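You operate a simulated robot arm through the tools that you are given. There is no shell and no other tool.

Carry out the task below with a simulated robot arm. There is one attempt and no reset: what you move stays moved.

JOB
Load both brackets in the cabinet drawer, spray them and lay the sound one on the blue mat.
Fine: the cracked one stays; the drawer ends shut, fingers clear.

It is judged by the outcome, as a careful person would: the job done as asked, and still so three seconds after it is handed in. It fails if anything else is knocked over, pushed out of place, dropped, spilled or broken.

ROBOT AND FRAMES
A 7-joint arm with a three-finger gripper, fixed in place. Base frame: the origin is at the foot of the arm, x ahead of it, y to its left, z up; the work surface is at about z = 0.89. Readings come in m, degrees, newtons and seconds.
With the tool pointing down near the work surface it reaches from about 0.1 to 0.88 m from the base axis. Its first joint turns from -166.0 to 166.0 degrees. Payload 2.94 kg.
The tool frame sits at the grasp point between the pads (the TCP): z along the fingers, y along the line on which they close. The tips reach 0.03 m beyond it. Largest opening 0.132 m; the body of the gripper starts 0.107 m behind the TCP.
Orientation is that of the tool frame in the base frame, as [roll, pitch, yaw] about the fixed x, y, z axes, in that order (R = Rz(yaw) Ry(pitch) Rx(roll)). With the fingers straight down and closing along the base's y, the tool's x points along the base's -x, its y along +y and its z along -z.

CONTROLS
- The arm moves only by the tool play_rows. Its argument "increments" is a list of rows, each a list of 7 numbers: the turn, a rotation vector about the tool's x, y, z in units of 8 degrees (1.0 is 8 degrees), then the shift along the tool's x, y, z in units of 50 mm (1.0 is 50 mm), then the opening, from 0 (shut) to 1 (fully open). In form: [[wx, wy, wz, tx, ty, tz, jaw], ...]. A call has 1 to 20 rows; each row shifts and turns the commanded pose from where the row before left it, along the tool's axes as they then stand. A call with a number of a shift or a turn outside -1 to 1 is refused whole. Rows are played at 5 a second. More than 0.05 m and 8.6 degrees between two rows, or a gripper value outside its range, and nothing of the call is played. A pose out of reach is approached as far as the arm can. The call stops where the force on the tool passes 40 N (or 10 N more than at its start, if that is more) or the arm is blocked; 0.2 s more then pass. Each finger halts on what it meets, pressing with about 37 N; the grip force reading is that of the motor and also rises with nothing between the fingers. The clock runs only during rows and for 0.2 s after the last one: add rows that do not move to give the fingers time. It gives the time, the measured TCP pose, the force on the tool (base axes), the opening and the grip force at its end, in the units of the frame above (readings bear some noise), with the torque about the TCP (base axes, N m) and any sound that the robot's microphone picked up.
- Cameras (640 x 400 px; columns grow to the right, rows downward): "scene" is fixed at [0.0544, 0.5039, 1.4262]; the picture's right is [-0.58, -0.81, 0.00], its down [-0.41, 0.29, -0.86] and it looks along [0.70, -0.50, -0.50] (base axes); focal length 272 px, centre (320, 200). "wrist" rides on the gripper at [0.072, 0.003, -0.144] in the tool frame; the picture's right is [-0.04, 1.00, 0.00], its down [-0.88, -0.04, -0.48] and it looks along [-0.47, -0.02, 0.88] (tool axes); focal length 256 px, centre (320, 200). There is no depth. A picture from a camera that has moved, and an enlarged one, comes with that camera's place and axes in the base frame and with its lens. The place of the scene camera against the robot may be out by one fixed shift of up to 0.018 m in any direction.
- capture(camera): a new picture of that camera. It takes no simulated time.
- slide_trunk(by): slides the trunk up (or, below 0, down) by that many m; the arm rides with it, the base frame stays. It gives what a move gives, with no picture.
- zoom(camera, box): a new picture of the part [left, top, right, bottom] of that camera's present view, enlarged. It takes no simulated time.
- job_done(): hands the job in; it is judged then, once.

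Places have to be worked out from the pictures, the camera data and where the tool is seen. Open the gripper and draw the arm clear of the work before you hand the job in, unless the task says otherwise.

The tools are called by a JSON object that holds its "name" and its "arguments". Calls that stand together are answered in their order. play_rows: Moves the arm, as the interface text tells. Its arguments: {"type":"object","properties":{"increments":{"type":"array"}},"required":["increments"]} The other tools are called the same way: slide_trunk (by) slides the trunk up or down; capture (camera) takes a picture; zoom (camera, box) takes an enlarged picture of a part of a camera's view; job_done () hands the job in.

At the start:

```text
time: 0.0
eef_pos: [0.5858, -0.0372, 1.3451]
orientation: [-180.0, 0.0, 179.9]
contact_force: [-0.9, -0.8, 0.4]
torque: [-0.02, 0.04, 0.02]
gripper_width: 0.1321
grip_force: 0.1
trunk travel left (down, up): [-0.4, 0.14]
```

scene: 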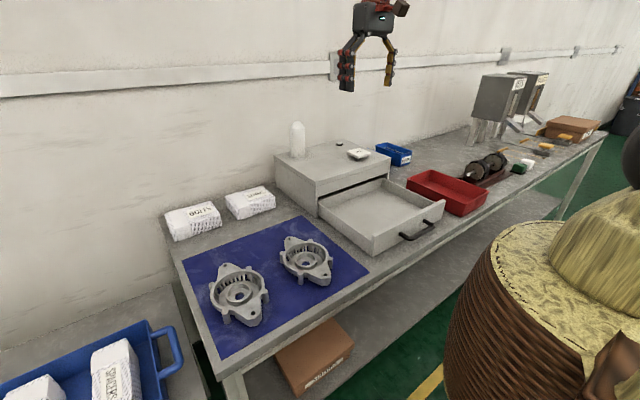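
wrist: 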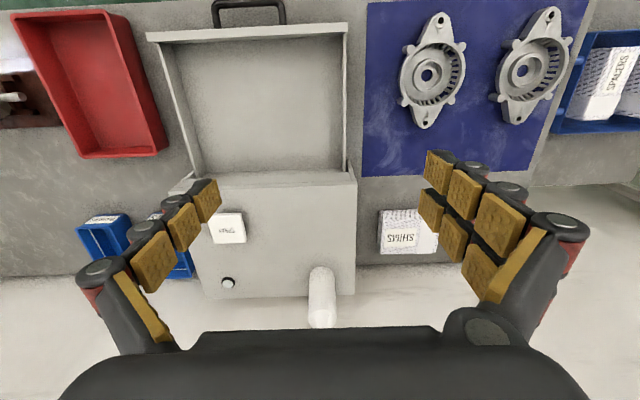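

I'll start by looking closely at the cabinet, the brackets and the labels before moving anything.

{"name": "zoom", "arguments": {"camera": "scene", "box": [260, 110, 460, 260]}}

{"name": "zoom", "arguments": {"camera": "scene", "box": [160, 200, 380, 360]}}

{"name": "zoom", "arguments": {"camera": "wrist", "box": [130, 0, 370, 340]}}

{"name": "zoom", "arguments": {"camera": "wrist", "box": [350, 0, 610, 180]}}

```text
2.67 times, centred on (360, 185) of scene
camera zoom: at [0.0544, 0.5039, 1.4262], right [-0.58, -0.81, 0.0], down [-0.41, 0.29, -0.86], along [0.7, -0.5, -0.5], focal length 725 px, centre (213, 240)
```

zoom: 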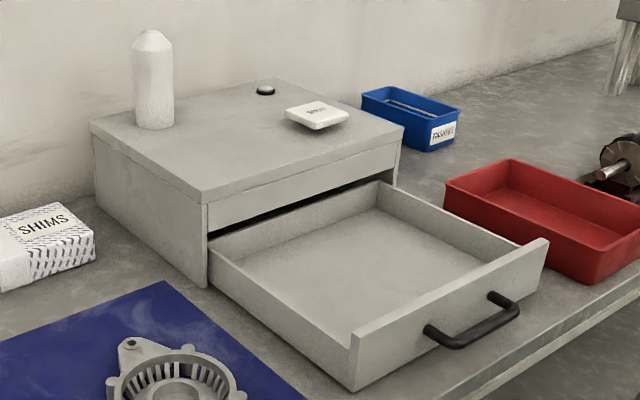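

```text
2.50 times, centred on (270, 280) of scene
camera zoom: at [0.0544, 0.5039, 1.4262], right [-0.58, -0.81, 0.0], down [-0.41, 0.29, -0.86], along [0.7, -0.5, -0.5], focal length 680 px, centre (445, 0)
```

zoom: 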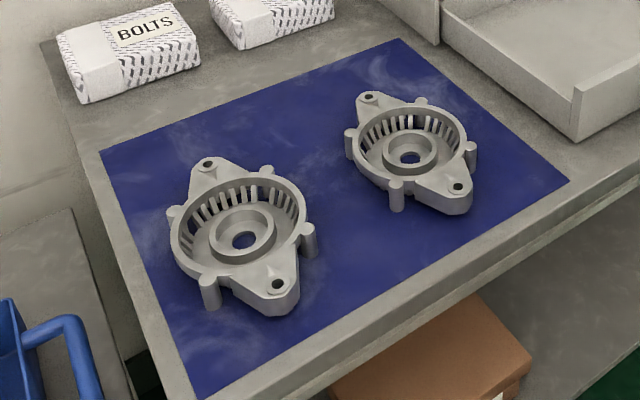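

```text
1.18 times, centred on (250, 170) of wrist
camera zoom: at [0.5143, -0.0337, 1.4887], right [0.04, 1.0, 0.0], down [0.88, -0.04, 0.48], along [0.47, -0.02, -0.88], focal length 301 px, centre (402, 235)
```

zoom: 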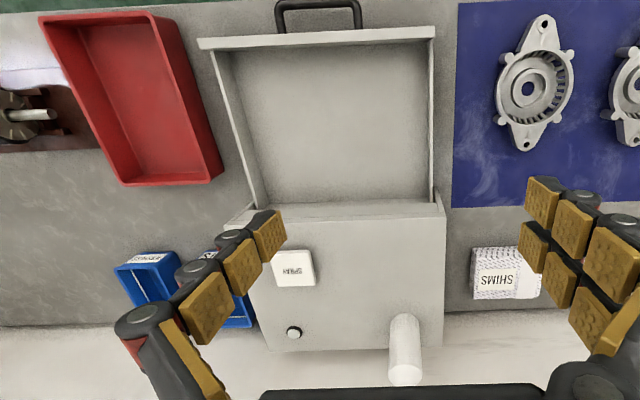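

```text
2.22 times, centred on (480, 90) of wrist
camera zoom: at [0.5143, -0.0337, 1.4887], right [0.04, 1.0, 0.0], down [0.88, -0.04, 0.48], along [0.47, -0.02, -0.88], focal length 569 px, centre (-36, 444)
```

zoom: 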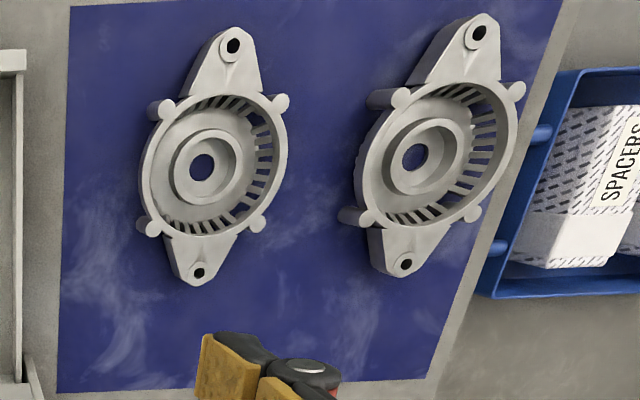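

The drawer stands open, with a "SPRAY" tile, a small round knob and a white bottle on top of the cabinet. Both brackets are on the mat at roughly (0.54, 0.18) and (0.54, 0.38). I move the arm back and over, still high, so the wrist camera can see the drawer and the controls better.

{"name": "play_rows", "arguments": {"increments": [[0, 0, 0, 0.744, -0.452, 0.18, 1], [0, 0, 0, 0.744, -0.452, 0.18, 1], [0, 0, 0, 0.744, -0.452, 0.18, 1], [0, 0, 0, 0.744, -0.452, 0.18, 1], [0, 0, 0, 0.744, -0.452, 0.18, 1], [0, 0, 0, 0, 0, 0, 1]]}}

{"name": "capture", "arguments": {"camera": "wrist"}}

```text
time: 1.4
eef_pos: [0.4006, -0.1518, 1.2984]
orientation: [-180.0, 0.0, -180.0]
contact_force: [0.3, -1.4, -0.3]
torque: [-0.01, 0.0, 0.03]
gripper_width: 0.1322
grip_force: 0.0
trunk travel left (down, up): [-0.4, 0.14]
```

```text
taken
camera wrist: at [0.3281, -0.1476, 1.4433], right [0.04, 1.0, 0.0], down [0.88, -0.04, 0.47], along [0.47, -0.02, -0.88], focal length 256 px, centre (320, 200)
```

wrist: 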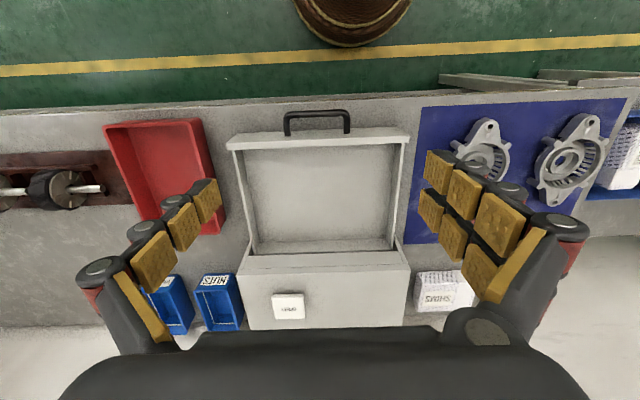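

{"name": "zoom", "arguments": {"camera": "wrist", "box": [215, 100, 425, 335]}}

{"name": "zoom", "arguments": {"camera": "scene", "box": [270, 110, 400, 200]}}

```text
1.70 times, centred on (320, 218) of wrist
camera zoom: at [0.3281, -0.1476, 1.4433], right [0.04, 1.0, 0.0], down [0.88, -0.04, 0.47], along [0.47, -0.02, -0.88], focal length 436 px, centre (320, 170)
```

zoom: 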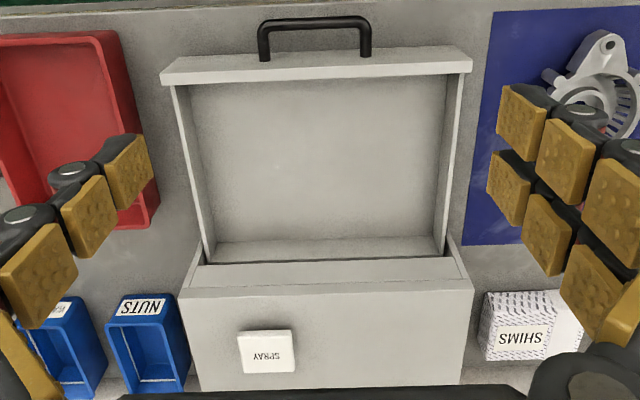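

```text
4.44 times, centred on (335, 155) of scene
camera zoom: at [0.0544, 0.5039, 1.4262], right [-0.58, -0.81, 0.0], down [-0.41, 0.29, -0.86], along [0.7, -0.5, -0.5], focal length 1208 px, centre (253, 400)
```

zoom: 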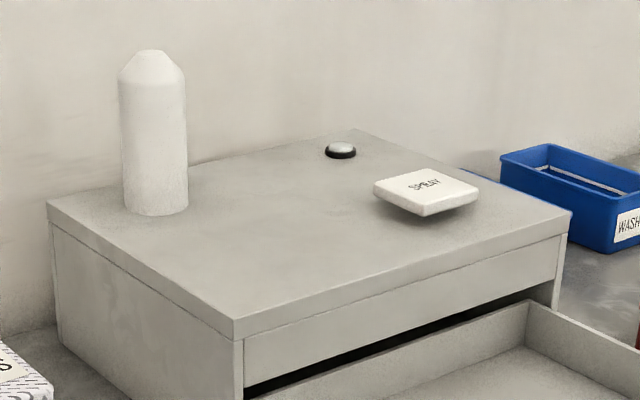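

The SPRAY tile looks like a raised push-key and the dome behind it like an indicator lamp. The drawer interior seems to be about 0.26 × 0.32 m. Next I go over the nearer bracket for a close look at its shape, the hub and any crack.

{"name": "play_rows", "arguments": {"increments": [[0, 0, 0, -0.059, 0.738, 0.397, 1], [0, 0, 0, -0.059, 0.738, 0.397, 1], [0, 0, 0, -0.059, 0.738, 0.397, 1], [0, 0, 0, -0.059, 0.738, 0.397, 1], [0, 0, 0, -0.059, 0.738, 0.397, 1], [0, 0, 0, -0.059, 0.738, 0.397, 1], [0, 0, 0, -0.059, 0.738, 0.397, 1], [0, 0, 0, -0.059, 0.738, 0.397, 1], [0, 0, 0, -0.059, 0.738, 0.397, 1], [0, 0, 0, 0, 0, 0, 1]]}}

{"name": "capture", "arguments": {"camera": "wrist"}}

```text
time: 3.6
eef_pos: [0.4275, 0.1799, 1.1208]
orientation: [-179.9, 0.0, 179.9]
contact_force: [-0.9, 0.3, -0.6]
torque: [0.02, 0.0, -0.02]
gripper_width: 0.132
grip_force: 0.0
trunk travel left (down, up): [-0.4, 0.14]
```

```text
taken
camera wrist: at [0.3551, 0.1856, 1.2659], right [0.04, 1.0, 0.0], down [0.88, -0.04, 0.48], along [0.47, -0.02, -0.88], focal length 256 px, centre (320, 200)
```

wrist: 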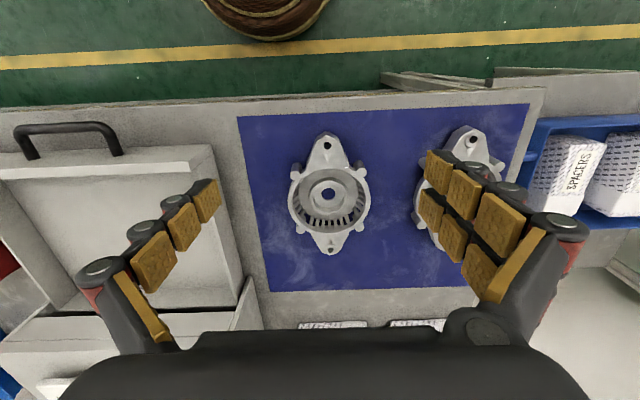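

{"name": "zoom", "arguments": {"camera": "wrist", "box": [250, 120, 410, 270]}}

{"name": "zoom", "arguments": {"camera": "wrist", "box": [0, 110, 260, 330]}}

```text
2.67 times, centred on (330, 195) of wrist
camera zoom: at [0.3551, 0.1856, 1.2659], right [0.04, 1.0, 0.0], down [0.88, -0.04, 0.48], along [0.47, -0.02, -0.88], focal length 683 px, centre (293, 213)
```

zoom: 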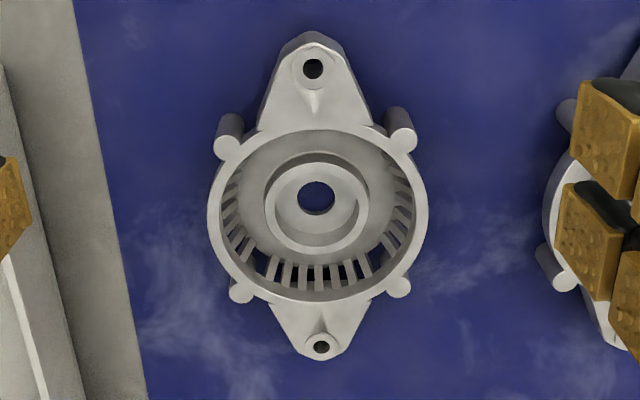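

```text
1.82 times, centred on (130, 220) of wrist
camera zoom: at [0.3551, 0.1856, 1.2659], right [0.04, 1.0, 0.0], down [0.88, -0.04, 0.48], along [0.47, -0.02, -0.88], focal length 465 px, centre (666, 164)
```

zoom: 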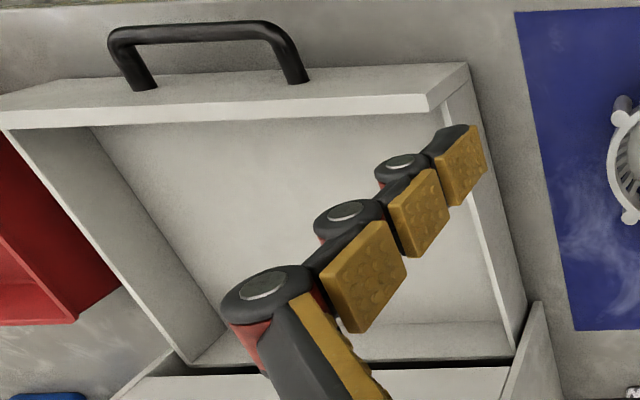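

The bracket's ring is about 0.124 m across, with a central hub of about 0.06 m and a gap between hub and ring wide enough for the fingers. I move above it to centre the hub between the fingers.

{"name": "play_rows", "arguments": {"increments": [[0, 0, 0, -0.5525, 0.05, 0.4, 1], [0, 0, 0, -0.5525, 0.05, 0.4, 1], [0, 0, 0, -0.5525, 0.05, 0.4, 1], [0, 0, 0, -0.5525, 0.05, 0.4, 1], [0, 0, 0, 0, 0, 0, 1]]}}

{"name": "capture", "arguments": {"camera": "wrist"}}

{"name": "zoom", "arguments": {"camera": "scene", "box": [200, 180, 380, 330]}}

```text
time: 4.8
eef_pos: [0.5377, 0.1905, 1.0394]
orientation: [-180.0, -0.1, 180.0]
contact_force: [-0.3, -0.2, 0.4]
torque: [-0.01, -0.01, -0.01]
gripper_width: 0.1319
grip_force: 0.1
trunk travel left (down, up): [-0.4, 0.14]
```

```text
taken
camera wrist: at [0.4647, 0.1952, 1.1845], right [0.04, 1.0, 0.0], down [0.88, -0.04, 0.48], along [0.48, -0.02, -0.88], focal length 256 px, centre (320, 200)
```

wrist: 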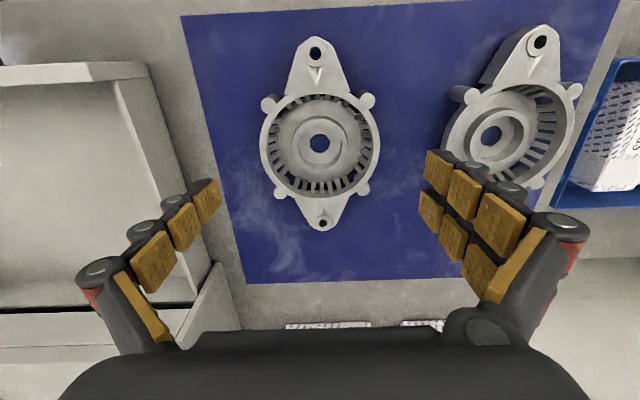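

```text
2.67 times, centred on (290, 255) of scene
camera zoom: at [0.0544, 0.5039, 1.4262], right [-0.58, -0.81, 0.0], down [-0.41, 0.29, -0.86], along [0.7, -0.5, -0.5], focal length 725 px, centre (400, 53)
```

zoom: 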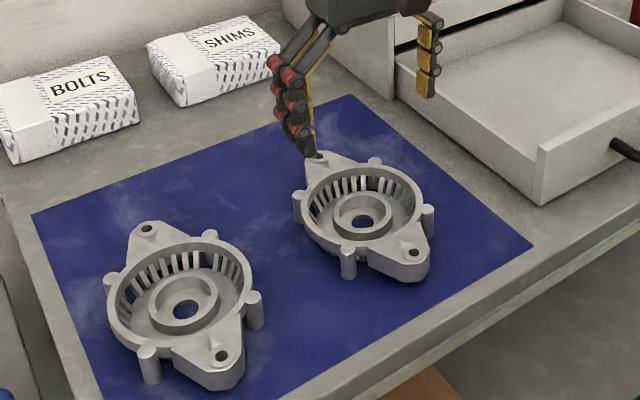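

{"name": "zoom", "arguments": {"camera": "wrist", "box": [230, 20, 430, 240]}}

```text
1.82 times, centred on (330, 130) of wrist
camera zoom: at [0.4647, 0.1952, 1.1845], right [0.04, 1.0, 0.0], down [0.88, -0.04, 0.48], along [0.48, -0.02, -0.88], focal length 465 px, centre (302, 327)
```

zoom: 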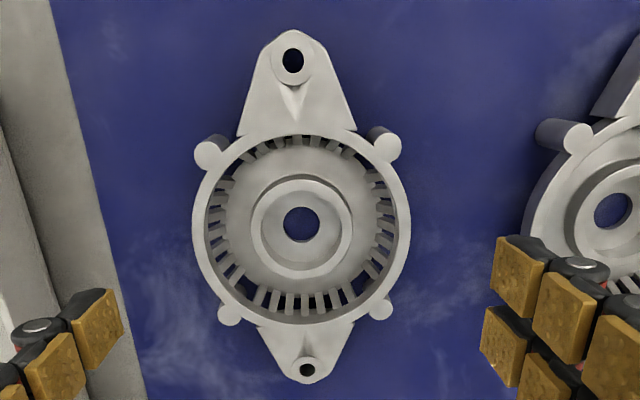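

I need the hub's height relative to the rim, so I zoom in tightly on both brackets from the scene camera.

{"name": "zoom", "arguments": {"camera": "scene", "box": [275, 230, 340, 290]}}

{"name": "zoom", "arguments": {"camera": "scene", "box": [200, 255, 280, 335]}}

```text
6.67 times, centred on (308, 260) of scene
camera zoom: at [0.0544, 0.5039, 1.4262], right [-0.58, -0.81, 0.0], down [-0.41, 0.29, -0.86], along [0.7, -0.5, -0.5], focal length 1812 px, centre (403, -200)
```

zoom: 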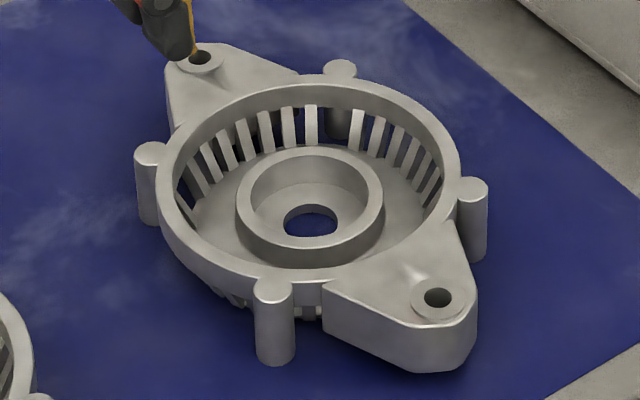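

```text
5.00 times, centred on (240, 295) of scene
camera zoom: at [0.0544, 0.5039, 1.4262], right [-0.58, -0.81, 0.0], down [-0.41, 0.29, -0.86], along [0.7, -0.5, -0.5], focal length 1359 px, centre (720, -275)
```

zoom: 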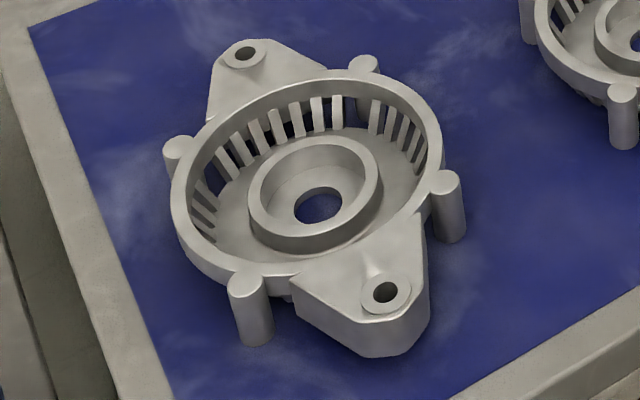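

The hub top sits about 1 cm below the rim, and the channel around it is about 2.3 cm wide and 1.5 cm or more deep. I half-close the jaw here and look at the finger shape before deciding how to grip.

{"name": "play_rows", "arguments": {"increments": [[0, 0, 0, 0, 0, 0, 0.56], [0, 0, 0, 0, 0, 0, 0.56], [0, 0, 0, 0, 0, 0, 0.56], [0, 0, 0, 0, 0, 0, 0.56]]}}

{"name": "capture", "arguments": {"camera": "wrist"}}

{"name": "zoom", "arguments": {"camera": "scene", "box": [250, 140, 370, 280]}}

```text
time: 5.8
eef_pos: [0.5376, 0.191, 1.0398]
orientation: [179.9, 0.0, 179.9]
contact_force: [0.4, 0.3, -1.0]
torque: [0.02, 0.01, 0.01]
gripper_width: 0.0738
grip_force: 0.1
trunk travel left (down, up): [-0.4, 0.14]
```

```text
taken
camera wrist: at [0.4648, 0.1953, 1.1845], right [0.04, 1.0, 0.0], down [0.88, -0.04, 0.48], along [0.48, -0.02, -0.88], focal length 256 px, centre (320, 200)
```

wrist: 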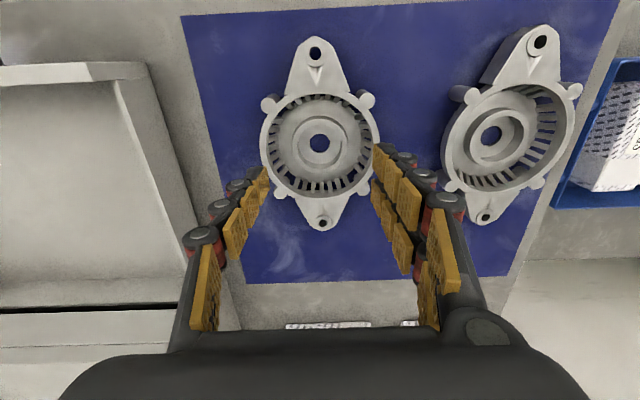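

```text
2.86 times, centred on (310, 210) of scene
camera zoom: at [0.0544, 0.5039, 1.4262], right [-0.58, -0.81, 0.0], down [-0.41, 0.29, -0.86], along [0.7, -0.5, -0.5], focal length 777 px, centre (349, 171)
```

zoom: 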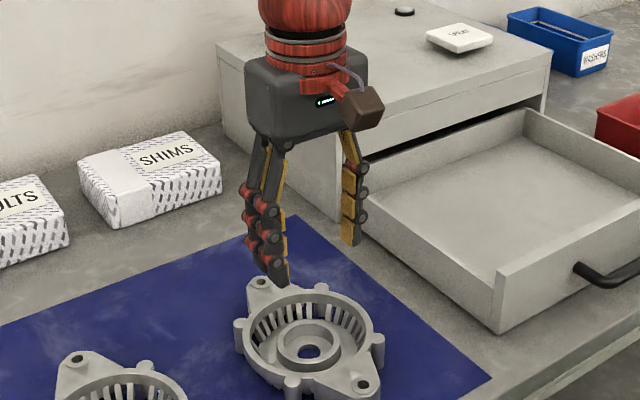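

{"name": "zoom", "arguments": {"camera": "wrist", "box": [170, 120, 490, 340]}}

{"name": "zoom", "arguments": {"camera": "scene", "box": [305, 150, 400, 240]}}

```text
1.82 times, centred on (330, 230) of wrist
camera zoom: at [0.4648, 0.1953, 1.1845], right [0.04, 1.0, 0.0], down [0.88, -0.04, 0.48], along [0.48, -0.02, -0.88], focal length 465 px, centre (302, 146)
```

zoom: 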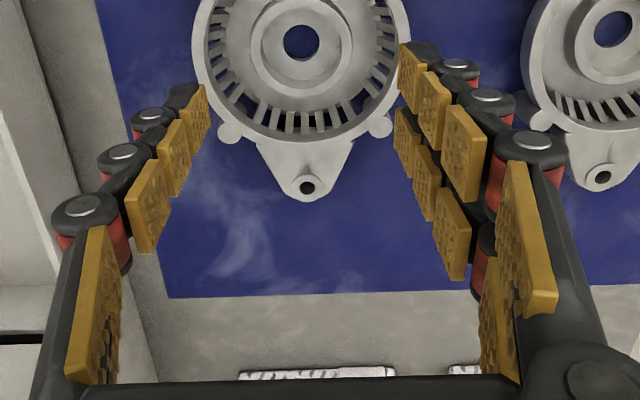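

```text
4.44 times, centred on (352, 195) of scene
camera zoom: at [0.0544, 0.5039, 1.4262], right [-0.58, -0.81, 0.0], down [-0.41, 0.29, -0.86], along [0.7, -0.5, -0.5], focal length 1208 px, centre (176, 222)
```

zoom: 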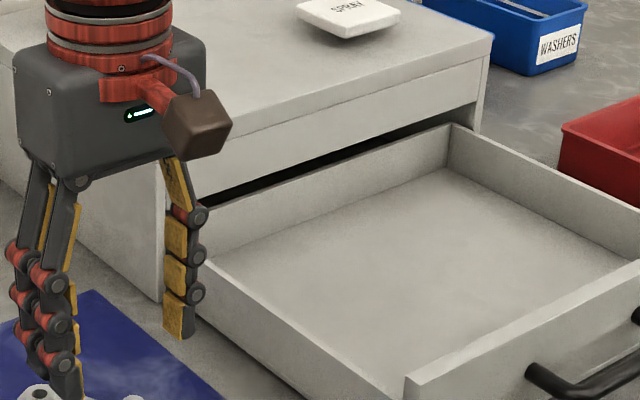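

The gripper has one finger on the −y side and a pair on the +y side, and all of them fit in the hub channel at this opening. I lower to just above the rim and check the centring.

{"name": "play_rows", "arguments": {"increments": [[0, 0, 0, -0.04, 0.01, 0.4, 0.56], [0, 0, 0, -0.04, 0, 0.4, 0.56], [0, 0, 0, -0.008, 0, 0.45, 0.56], [0, 0, 0, 0, 0, 0, 0.56]]}}

{"name": "capture", "arguments": {"camera": "wrist"}}

{"name": "zoom", "arguments": {"camera": "wrist", "box": [200, 60, 440, 210]}}

{"name": "zoom", "arguments": {"camera": "scene", "box": [265, 190, 355, 290]}}

```text
time: 6.8
eef_pos: [0.5414, 0.1921, 0.9774]
orientation: [180.0, 0.0, -180.0]
contact_force: [0.1, -0.2, -0.1]
torque: [0.01, 0.02, 0.0]
gripper_width: 0.0741
grip_force: 0.0
trunk travel left (down, up): [-0.4, 0.14]
```

```text
taken
camera wrist: at [0.4693, 0.1965, 1.1219], right [0.04, 1.0, 0.0], down [0.88, -0.04, 0.48], along [0.48, -0.02, -0.88], focal length 256 px, centre (320, 200)
```

wrist: 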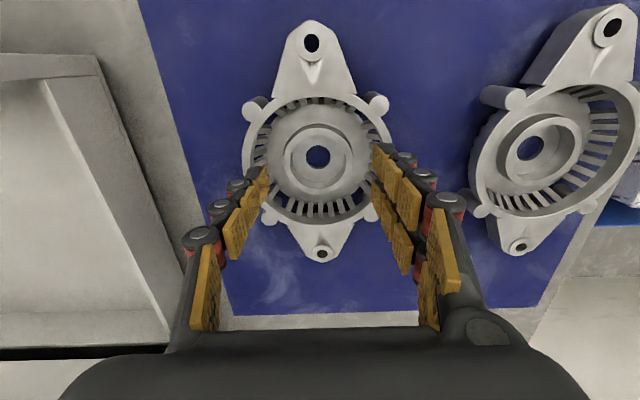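

```text
2.67 times, centred on (320, 135) of wrist
camera zoom: at [0.4693, 0.1965, 1.1219], right [0.04, 1.0, 0.0], down [0.88, -0.04, 0.48], along [0.48, -0.02, -0.88], focal length 683 px, centre (320, 373)
```

zoom: 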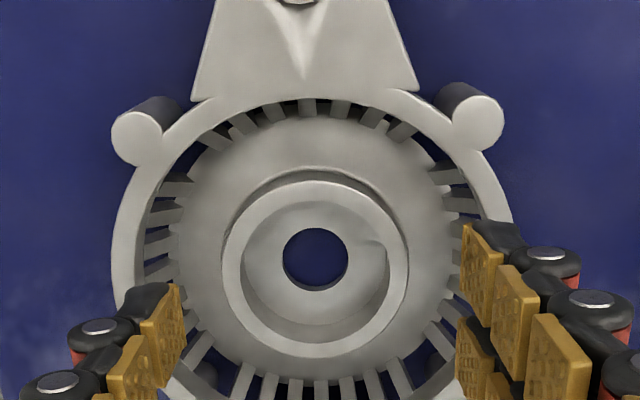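

```text
4.00 times, centred on (310, 240) of scene
camera zoom: at [0.0544, 0.5039, 1.4262], right [-0.58, -0.81, 0.0], down [-0.41, 0.29, -0.86], along [0.7, -0.5, -0.5], focal length 1088 px, centre (360, 40)
```

zoom: 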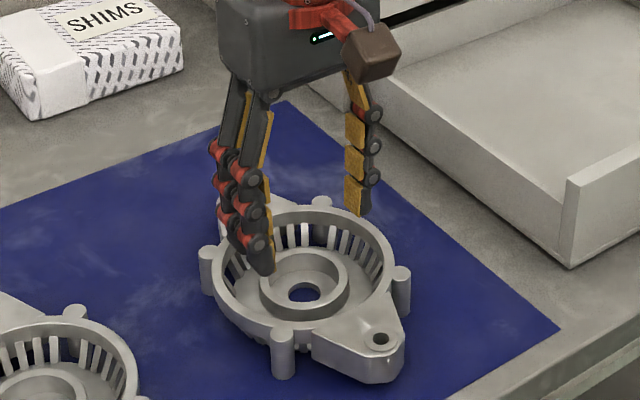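

The hub centre reads about (0.545, 0.191), so I shift 3–4 mm forward and 1 mm sideways, then descend slowly into the channel.

{"name": "play_rows", "arguments": {"increments": [[0, 0, 0, -0.072, -0.02, 0, 0.56], [0, 0, 0, 0, 0, 0.2, 0.56], [0, 0, 0, 0, 0, 0.2, 0.56], [0, 0, 0, 0, 0, 0.2, 0.56], [0, 0, 0, 0, 0, 0.16, 0.56], [0, 0, 0, 0, 0, 0, 0.56]]}}

{"name": "capture", "arguments": {"camera": "wrist"}}

{"name": "zoom", "arguments": {"camera": "scene", "box": [265, 190, 355, 290]}}

```text
time: 8.2
eef_pos: [0.5449, 0.1909, 0.9392]
orientation: [-180.0, 0.0, -180.0]
contact_force: [0.8, 0.0, 0.2]
torque: [0.01, -0.01, -0.02]
gripper_width: 0.0742
grip_force: 0.1
trunk travel left (down, up): [-0.4, 0.14]
```

```text
taken
camera wrist: at [0.4731, 0.1952, 1.0842], right [0.04, 1.0, 0.0], down [0.88, -0.04, 0.48], along [0.48, -0.02, -0.88], focal length 256 px, centre (320, 200)
```

wrist: 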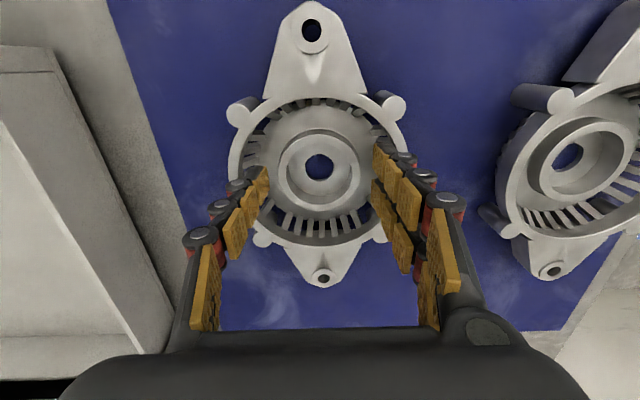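

```text
4.00 times, centred on (310, 240) of scene
camera zoom: at [0.0544, 0.5039, 1.4262], right [-0.58, -0.81, 0.0], down [-0.41, 0.29, -0.86], along [0.7, -0.5, -0.5], focal length 1088 px, centre (360, 40)
```

zoom: 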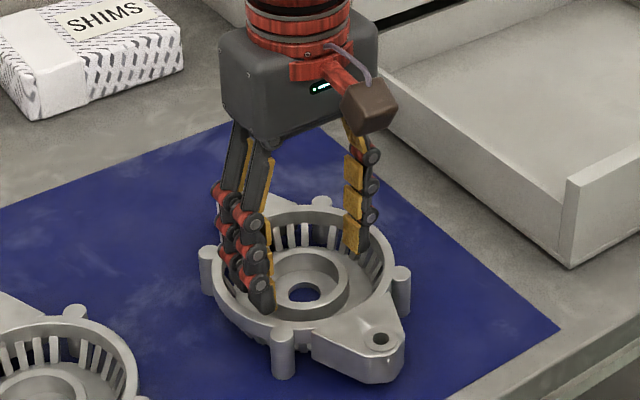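

{"name": "zoom", "arguments": {"camera": "wrist", "box": [220, 110, 420, 235]}}

{"name": "zoom", "arguments": {"camera": "scene", "box": [285, 220, 345, 270]}}

```text
3.20 times, centred on (320, 172) of wrist
camera zoom: at [0.4731, 0.1952, 1.0842], right [0.04, 1.0, 0.0], down [0.88, -0.04, 0.48], along [0.48, -0.02, -0.88], focal length 819 px, centre (320, 288)
```

zoom: 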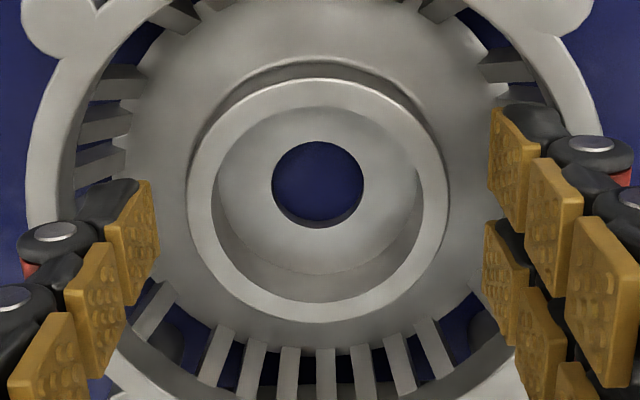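

```text
8.00 times, centred on (315, 245) of scene
camera zoom: at [0.0544, 0.5039, 1.4262], right [-0.58, -0.81, 0.0], down [-0.41, 0.29, -0.86], along [0.7, -0.5, -0.5], focal length 2175 px, centre (360, -160)
```

zoom: 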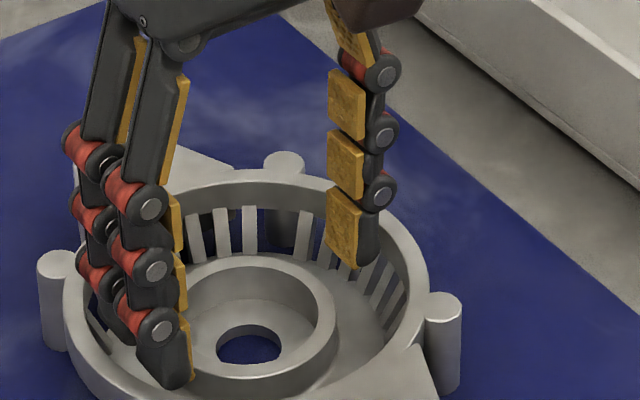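

The hub is centred between the fingers in both axes, with the tips in the channel and still a little above its floor. I descend a few millimetres more to get a deeper bite, watching the force.

{"name": "play_rows", "arguments": {"increments": [[0, 0, 0, 0, 0, 0.06, 0.56], [0, 0, 0, 0, 0, 0.06, 0.56], [0, 0, 0, 0, 0, 0.04, 0.56], [0, 0, 0, 0, 0, 0, 0.56]]}}

{"name": "zoom", "arguments": {"camera": "scene", "box": [285, 220, 345, 270]}}

```text
time: 9.2
eef_pos: [0.5457, 0.19, 0.9315]
orientation: [180.0, 0.0, -180.0]
contact_force: [-0.2, -0.3, 0.0]
torque: [0.0, 0.0, 0.0]
gripper_width: 0.074
grip_force: 0.2
trunk travel left (down, up): [-0.4, 0.14]
```

```text
8.00 times, centred on (315, 245) of scene
camera zoom: at [0.0544, 0.5039, 1.4262], right [-0.58, -0.81, 0.0], down [-0.41, 0.29, -0.86], along [0.7, -0.5, -0.5], focal length 2175 px, centre (360, -160)
```

zoom: 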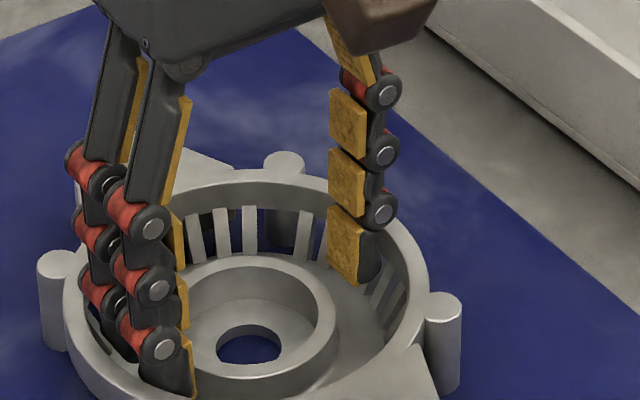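

{"name": "play_rows", "arguments": {"increments": [[0, 0, 0, 0, 0, 0.04, 0.56], [0, 0, 0, 0, 0, 0, 0.56]]}}

```text
time: 9.8
eef_pos: [0.5439, 0.1915, 0.9293]
orientation: [-179.9, -0.1, 180.0]
contact_force: [0.2, 0.3, 0.3]
torque: [-0.02, -0.01, 0.02]
gripper_width: 0.0738
grip_force: 0.1
trunk travel left (down, up): [-0.4, 0.14]
```

There is still no contact with the channel floor and the bite is good, so I close on the hub now.

{"name": "play_rows", "arguments": {"increments": [[0, 0, 0, 0, 0, 0, 0.5], [0, 0, 0, 0, 0, 0, 0.46], [0, 0, 0, 0, 0, 0, 0.42], [0, 0, 0, 0, 0, 0, 0.36], [0, 0, 0, 0, 0, 0, 0.3], [0, 0, 0, 0, 0, 0, 0.3]]}}

{"name": "zoom", "arguments": {"camera": "wrist", "box": [200, 60, 440, 260]}}

```text
time: 11.2
eef_pos: [0.5468, 0.1912, 0.9311]
orientation: [179.9, 0.2, -180.0]
contact_force: [2.3, -1.2, 20.7]
torque: [-0.04, -0.03, 0.0]
gripper_width: 0.0408
grip_force: 0.8
trunk travel left (down, up): [-0.4, 0.14]
```

```text
2.00 times, centred on (320, 160) of wrist
camera zoom: at [0.4731, 0.1952, 1.0756], right [0.04, 1.0, 0.0], down [0.88, -0.04, 0.48], along [0.48, -0.02, -0.88], focal length 512 px, centre (320, 280)
```

zoom: 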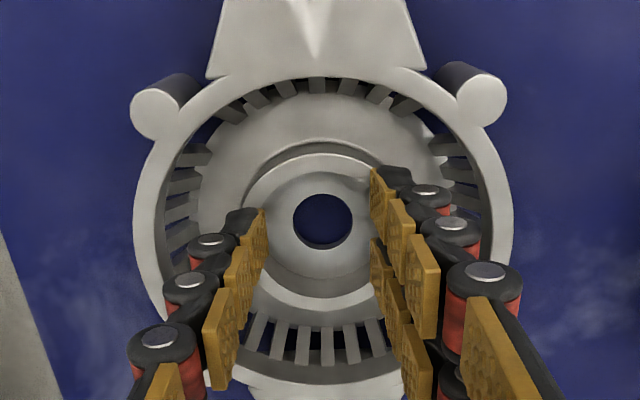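

The width reads 0.041, less than the hub diameter, and there is about 20 N upward on the tool. I need to see how the fingers sit on the hub before doing anything else.

{"name": "zoom", "arguments": {"camera": "scene", "box": [285, 220, 345, 270]}}

{"name": "zoom", "arguments": {"camera": "wrist", "box": [260, 110, 380, 210]}}

```text
8.00 times, centred on (315, 245) of scene
camera zoom: at [0.0544, 0.5039, 1.4262], right [-0.58, -0.81, 0.0], down [-0.41, 0.29, -0.86], along [0.7, -0.5, -0.5], focal length 2175 px, centre (360, -160)
```

zoom: 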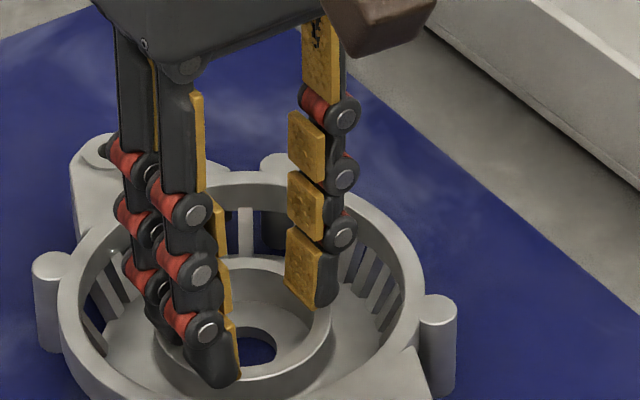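

```text
4.00 times, centred on (320, 160) of wrist
camera zoom: at [0.4731, 0.1952, 1.0756], right [0.04, 1.0, 0.0], down [0.88, -0.04, 0.48], along [0.48, -0.02, -0.88], focal length 1024 px, centre (320, 360)
```

zoom: 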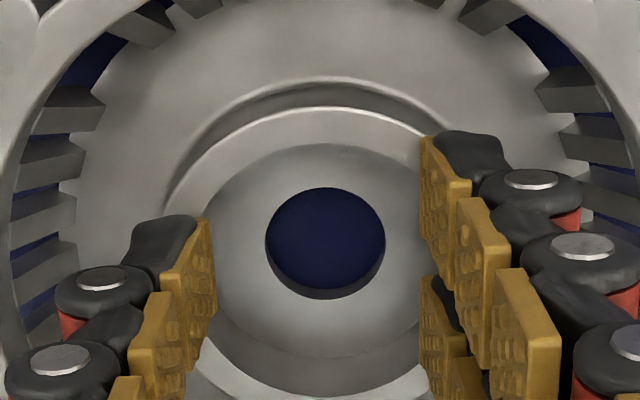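

The tips had only a few millimetres of overlap and rode up onto the hub's top edge. I reopen, then descend further until I feel the channel floor.

{"name": "play_rows", "arguments": {"increments": [[0, 0, 0, 0, 0, -0.06, 0.4], [0, 0, 0, 0, 0, 0, 0.56], [0, 0, 0, 0, 0, 0, 0.56], [0, 0, 0, 0, 0, 0, 0.56], [0, 0, 0, 0, 0, 0, 0.56], [0, 0, 0, 0, 0, 0, 0.56]]}}

{"name": "zoom", "arguments": {"camera": "wrist", "box": [220, 100, 420, 225]}}

```text
time: 12.6
eef_pos: [0.5451, 0.19, 0.9331]
orientation: [180.0, 0.0, 180.0]
contact_force: [-0.1, -0.4, 0.3]
torque: [0.03, -0.06, -0.01]
gripper_width: 0.0739
grip_force: 0.0
trunk travel left (down, up): [-0.4, 0.14]
```

```text
3.20 times, centred on (320, 162) of wrist
camera zoom: at [0.4726, 0.1949, 1.0773], right [0.04, 1.0, 0.0], down [0.88, -0.04, 0.48], along [0.47, -0.02, -0.88], focal length 819 px, centre (320, 320)
```

zoom: 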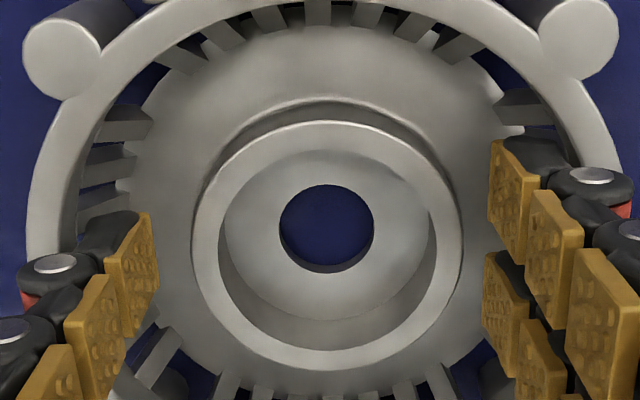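

The hub now reads about (0.546, 0.192) with its top near z ≈ 0.912. I centre on it and step down gently until the floor of the channel is felt.

{"name": "play_rows", "arguments": {"increments": [[0, 0, 0, -0.01, 0.03, 0.06, 0.56], [0, 0, 0, 0, 0, 0.06, 0.56], [0, 0, 0, 0, 0, 0.06, 0.56], [0, 0, 0, 0, 0, 0, 0.56]]}}

```text
time: 13.6
eef_pos: [0.5454, 0.1922, 0.9237]
orientation: [-180.0, 0.1, -180.0]
contact_force: [0.6, -0.4, 1.1]
torque: [-0.01, 0.03, -0.01]
gripper_width: 0.0737
grip_force: 0.2
trunk travel left (down, up): [-0.4, 0.14]
```

{"name": "play_rows", "arguments": {"increments": [[0, 0, 0, 0, 0, 0.06, 0.56], [0, 0, 0, 0, 0, 0, 0.56]]}}

{"name": "zoom", "arguments": {"camera": "scene", "box": [285, 220, 345, 270]}}

```text
time: 14.2
eef_pos: [0.5449, 0.1918, 0.9206]
orientation: [-180.0, 0.0, -179.9]
contact_force: [1.1, -0.2, -0.2]
torque: [0.03, 0.01, -0.03]
gripper_width: 0.0736
grip_force: 0.0
trunk travel left (down, up): [-0.4, 0.14]
```

```text
8.00 times, centred on (315, 245) of scene
camera zoom: at [0.0544, 0.5039, 1.4262], right [-0.58, -0.81, 0.0], down [-0.41, 0.29, -0.86], along [0.7, -0.5, -0.5], focal length 2175 px, centre (360, -160)
```

zoom: 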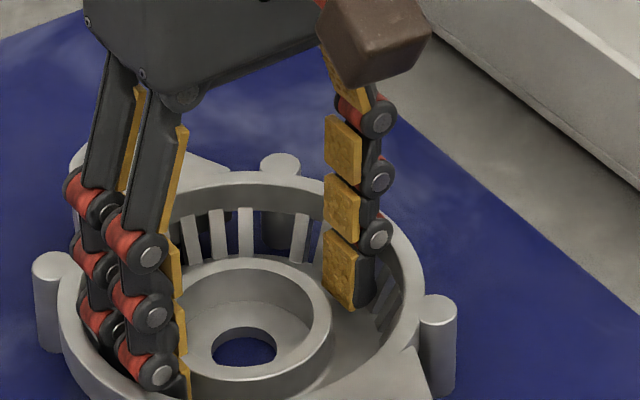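

{"name": "play_rows", "arguments": {"increments": [[0, 0, 0, 0, 0, 0.05, 0.56], [0, 0, 0, 0, 0, 0, 0.56]]}}

```text
time: 14.8
eef_pos: [0.5453, 0.1926, 0.9179]
orientation: [-180.0, 0.0, 180.0]
contact_force: [0.2, -1.4, 0.5]
torque: [0.03, 0.01, -0.05]
gripper_width: 0.0735
grip_force: 0.1
trunk travel left (down, up): [-0.4, 0.14]
```

No contact yet, so the tips are clearly shorter at this opening and will drop a little as they close. I close step by step and watch the width and force.

{"name": "play_rows", "arguments": {"increments": [[0, 0, 0, 0, 0, 0, 0.53], [0, 0, 0, 0, 0, 0, 0.5], [0, 0, 0, 0, 0, 0, 0.47], [0, 0, 0, 0, 0, 0, 0.47]]}}

```text
time: 15.8
eef_pos: [0.5454, 0.1918, 0.9176]
orientation: [-180.0, 0.0, -180.0]
contact_force: [-0.8, 0.4, 0.3]
torque: [0.01, 0.0, -0.01]
gripper_width: 0.062
grip_force: 0.0
trunk travel left (down, up): [-0.4, 0.14]
```

{"name": "play_rows", "arguments": {"increments": [[0, 0, 0, 0, 0, 0, 0.44], [0, 0, 0, 0, 0, 0, 0.4], [0, 0, 0, 0, 0, 0, 0.36], [0, 0, 0, 0, 0, 0, 0.36]]}}

{"name": "zoom", "arguments": {"camera": "scene", "box": [285, 220, 345, 270]}}

{"name": "zoom", "arguments": {"camera": "wrist", "box": [220, 100, 420, 225]}}

```text
time: 16.8
eef_pos: [0.5458, 0.1931, 0.9177]
orientation: [-180.0, 0.1, 180.0]
contact_force: [-0.7, -1.0, 2.3]
torque: [-0.09, 0.19, -0.1]
gripper_width: 0.0601
grip_force: 36.9
trunk travel left (down, up): [-0.4, 0.14]
```

```text
8.00 times, centred on (315, 245) of scene
camera zoom: at [0.0544, 0.5039, 1.4262], right [-0.58, -0.81, 0.0], down [-0.41, 0.29, -0.86], along [0.7, -0.5, -0.5], focal length 2175 px, centre (360, -160)
```

zoom: 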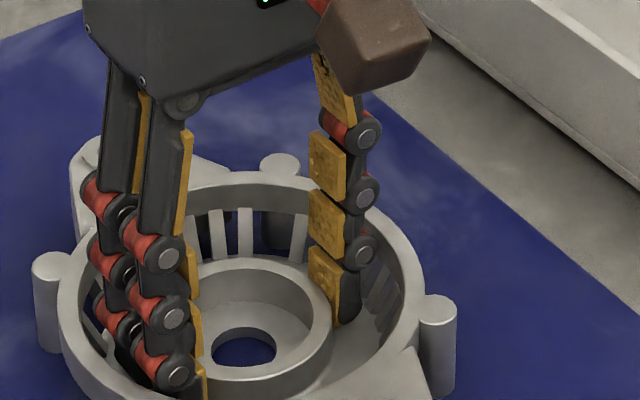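

```text
3.20 times, centred on (320, 162) of wrist
camera zoom: at [0.4734, 0.1966, 1.0625], right [0.04, 1.0, 0.0], down [0.88, -0.04, 0.48], along [0.48, -0.02, -0.88], focal length 819 px, centre (320, 320)
```

zoom: 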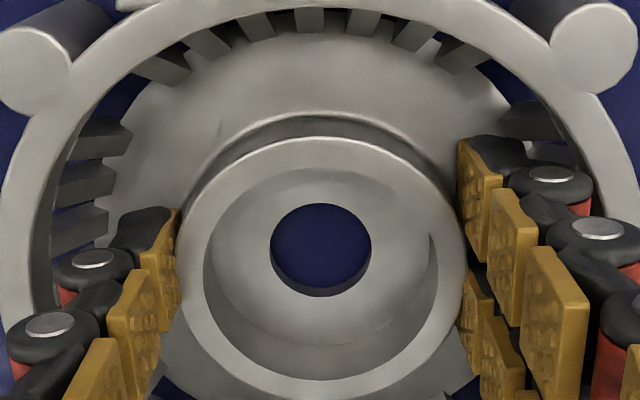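

The hub is now gripped at 0.060 m width with a 37 N grip. I lift slowly by a few centimetres and check that it holds.

{"name": "play_rows", "arguments": {"increments": [[0, 0, 0, 0, 0, -0.1, 0.3], [0, 0, 0, 0, 0, -0.2, 0.3], [0, 0, 0, 0, 0, -0.3, 0.3], [0, 0, 0, 0, 0, -0.4, 0.3], [0, 0, 0, 0, 0, 0, 0.3], [0, 0, 0, 0, 0, 0, 0.3]]}}

{"name": "capture", "arguments": {"camera": "wrist"}}

{"name": "capture", "arguments": {"camera": "scene"}}

```text
time: 18.2
eef_pos: [0.5453, 0.1909, 0.9675]
orientation: [-180.0, 0.0, -180.0]
contact_force: [0.7, 0.4, -5.6]
torque: [-0.01, 0.07, 0.0]
gripper_width: 0.0603
grip_force: 37.3
trunk travel left (down, up): [-0.4, 0.14]
```

```text
taken
camera wrist: at [0.4741, 0.1965, 1.1123], right [0.04, 1.0, 0.0], down [0.88, -0.04, 0.47], along [0.47, -0.02, -0.88], focal length 256 px, centre (320, 200)
```

wrist: 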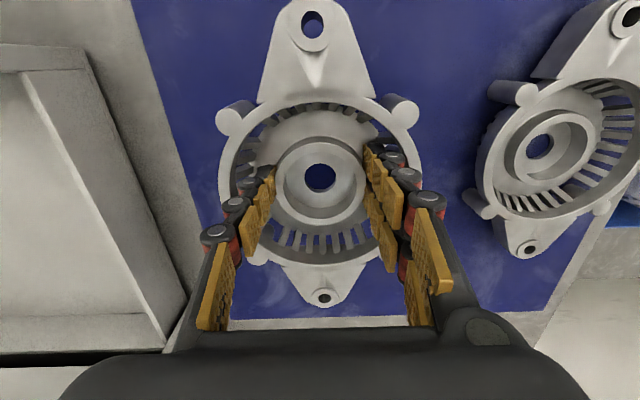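

```text
taken
```

scene: 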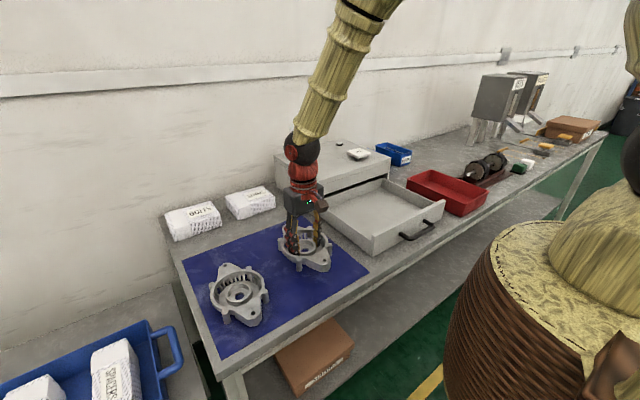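

The bracket (about 0.57 kg) is held level. I raise it well clear of the drawer walls and carry it along −y over the far half of the drawer, keeping x at 0.545 so the ears stay clear of the cabinet.

{"name": "play_rows", "arguments": {"increments": [[0, 0, 0, 0, 0, -0.6, 0.3], [0, 0, 0, 0, 0, -0.65, 0.3], [0, 0, 0, 0, 0, -0.6, 0.3], [0, 0, 0, 0, -0.4, 0, 0.3], [0, 0, 0, 0, -0.8, 0, 0.3], [0, 0, 0, 0, -0.9, 0, 0.3], [0, 0, 0, 0, -0.9, 0, 0.3], [0, 0, 0, 0, -0.9, 0, 0.3], [0, 0, 0, 0, -0.9, 0, 0.3], [0, 0, 0, 0, -0.9, 0, 0.3], [0, 0, 0, 0, -0.9, 0, 0.3], [0, 0, 0, 0, -0.9, 0, 0.3], [0, 0, 0, 0, -0.7, 0, 0.3], [0, 0, 0, 0, -0.42, 0, 0.3], [0, 0, 0, 0, 0, 0, 0.3]]}}

{"name": "capture", "arguments": {"camera": "wrist"}}

{"name": "capture", "arguments": {"camera": "scene"}}

```text
time: 21.4
eef_pos: [0.5454, -0.2395, 1.0583]
orientation: [179.9, 0.1, 180.0]
contact_force: [0.3, 0.1, -7.3]
torque: [0.0, 0.03, 0.01]
gripper_width: 0.0602
grip_force: 36.6
trunk travel left (down, up): [-0.4, 0.14]
```

```text
taken
camera wrist: at [0.4734, -0.2343, 1.2042], right [0.04, 1.0, 0.0], down [0.88, -0.04, 0.47], along [0.47, -0.02, -0.88], focal length 256 px, centre (320, 200)
```

wrist: 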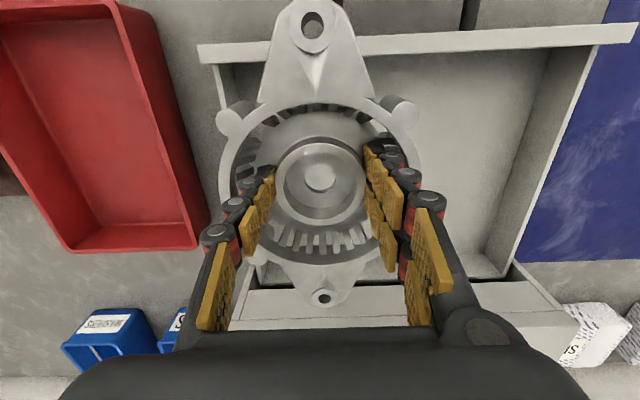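

```text
taken
```

scene: 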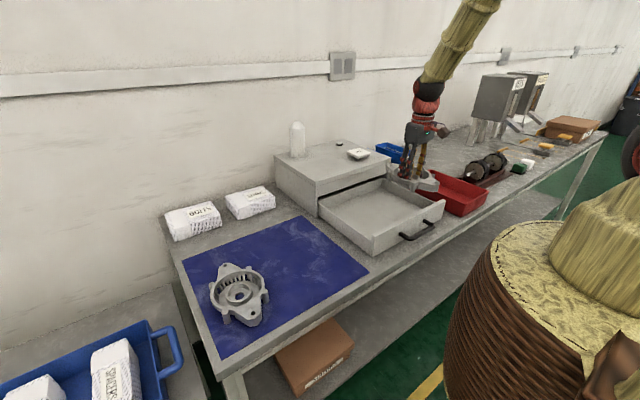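

Bracket 1 is over the far half of the drawer. I zoom to measure the walls and the cabinet front from here before rotating and lowering.

{"name": "zoom", "arguments": {"camera": "wrist", "box": [400, 10, 640, 160]}}

{"name": "zoom", "arguments": {"camera": "wrist", "box": [400, 180, 640, 380]}}

{"name": "zoom", "arguments": {"camera": "wrist", "box": [180, 20, 300, 180]}}

```text
2.67 times, centred on (520, 85) of wrist
camera zoom: at [0.4734, -0.2343, 1.2042], right [0.04, 1.0, 0.0], down [0.88, -0.04, 0.47], along [0.47, -0.02, -0.88], focal length 683 px, centre (-213, 507)
```

zoom: 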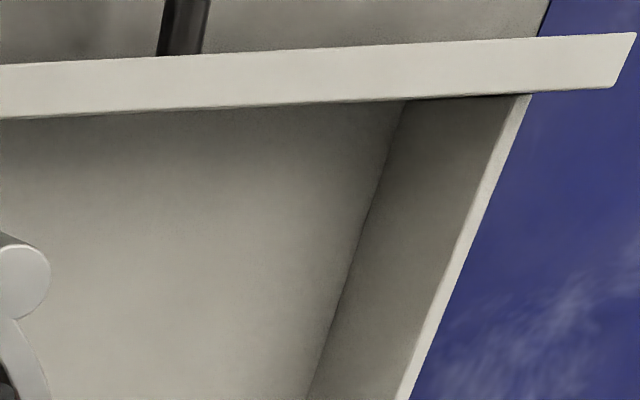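

```text
2.00 times, centred on (520, 280) of wrist
camera zoom: at [0.4734, -0.2343, 1.2042], right [0.04, 1.0, 0.0], down [0.88, -0.04, 0.47], along [0.47, -0.02, -0.88], focal length 512 px, centre (-80, 40)
```

zoom: 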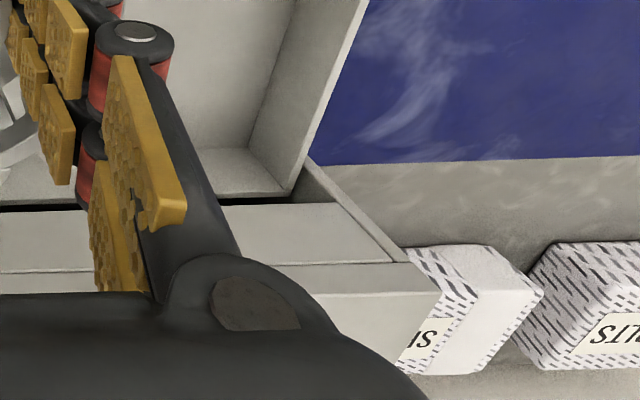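

```text
2.50 times, centred on (240, 100) of wrist
camera zoom: at [0.4734, -0.2343, 1.2042], right [0.04, 1.0, 0.0], down [0.88, -0.04, 0.47], along [0.47, -0.02, -0.88], focal length 640 px, centre (520, 450)
```

zoom: 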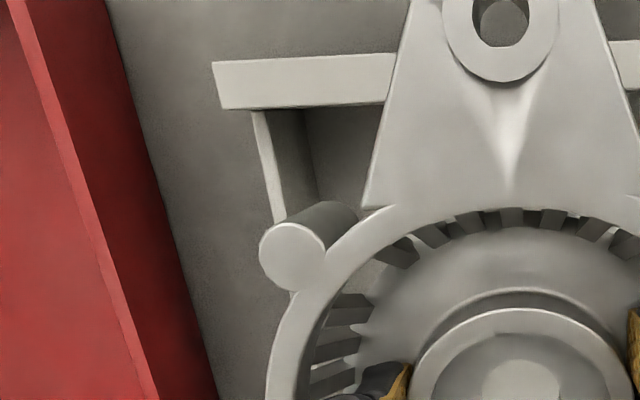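

Interior measures y from −0.324 to 0.0, x from 0.470 to the cabinet front at about 0.69, floor around z 0.903. I'll turn the bracket 35° so its ears fit comfortably, then shift to x ≈ 0.578.

{"name": "play_rows", "arguments": {"increments": [[0, 0, 0.875, 0, 0, 0, 0.3], [0, 0, 0.875, 0, 0, 0, 0.3], [0, 0, 0.875, 0, 0, 0, 0.3], [0, 0, 0.875, 0, 0, 0, 0.3], [0, 0, 0.875, 0, 0, 0, 0.3], [0, 0, 0, -0.267, 0.187, 0, 0.3], [0, 0, 0, -0.267, 0.187, 0, 0.3], [0, 0, 0, 0, 0, 0, 0.3]]}}

{"name": "capture", "arguments": {"camera": "wrist"}}

{"name": "zoom", "arguments": {"camera": "scene", "box": [310, 90, 470, 250]}}

```text
time: 23.2
eef_pos: [0.5774, -0.2397, 1.0605]
orientation: [180.0, -0.1, 144.9]
contact_force: [-0.5, 0.5, -6.7]
torque: [0.04, 0.03, 0.05]
gripper_width: 0.0602
grip_force: 37.2
trunk travel left (down, up): [-0.4, 0.14]
```

```text
taken
camera wrist: at [0.5206, -0.1942, 1.2048], right [0.61, 0.79, 0.0], down [0.7, -0.54, 0.48], along [0.38, -0.29, -0.88], focal length 256 px, centre (320, 200)
```

wrist: 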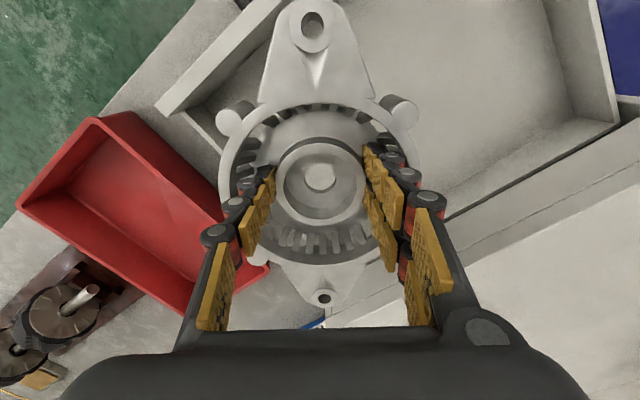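

```text
2.50 times, centred on (390, 170) of scene
camera zoom: at [0.0544, 0.5039, 1.4262], right [-0.58, -0.81, 0.0], down [-0.41, 0.29, -0.86], along [0.7, -0.5, -0.5], focal length 680 px, centre (145, 275)
```

zoom: 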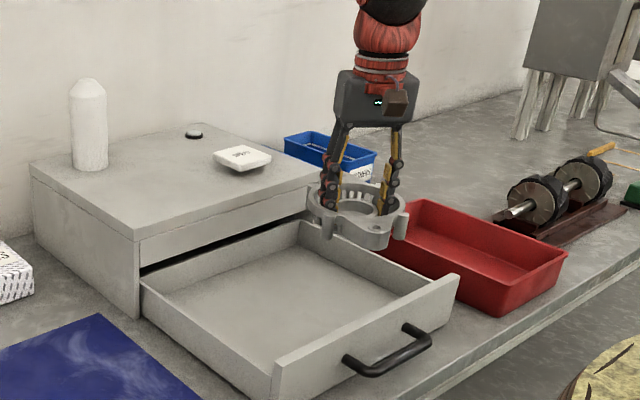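

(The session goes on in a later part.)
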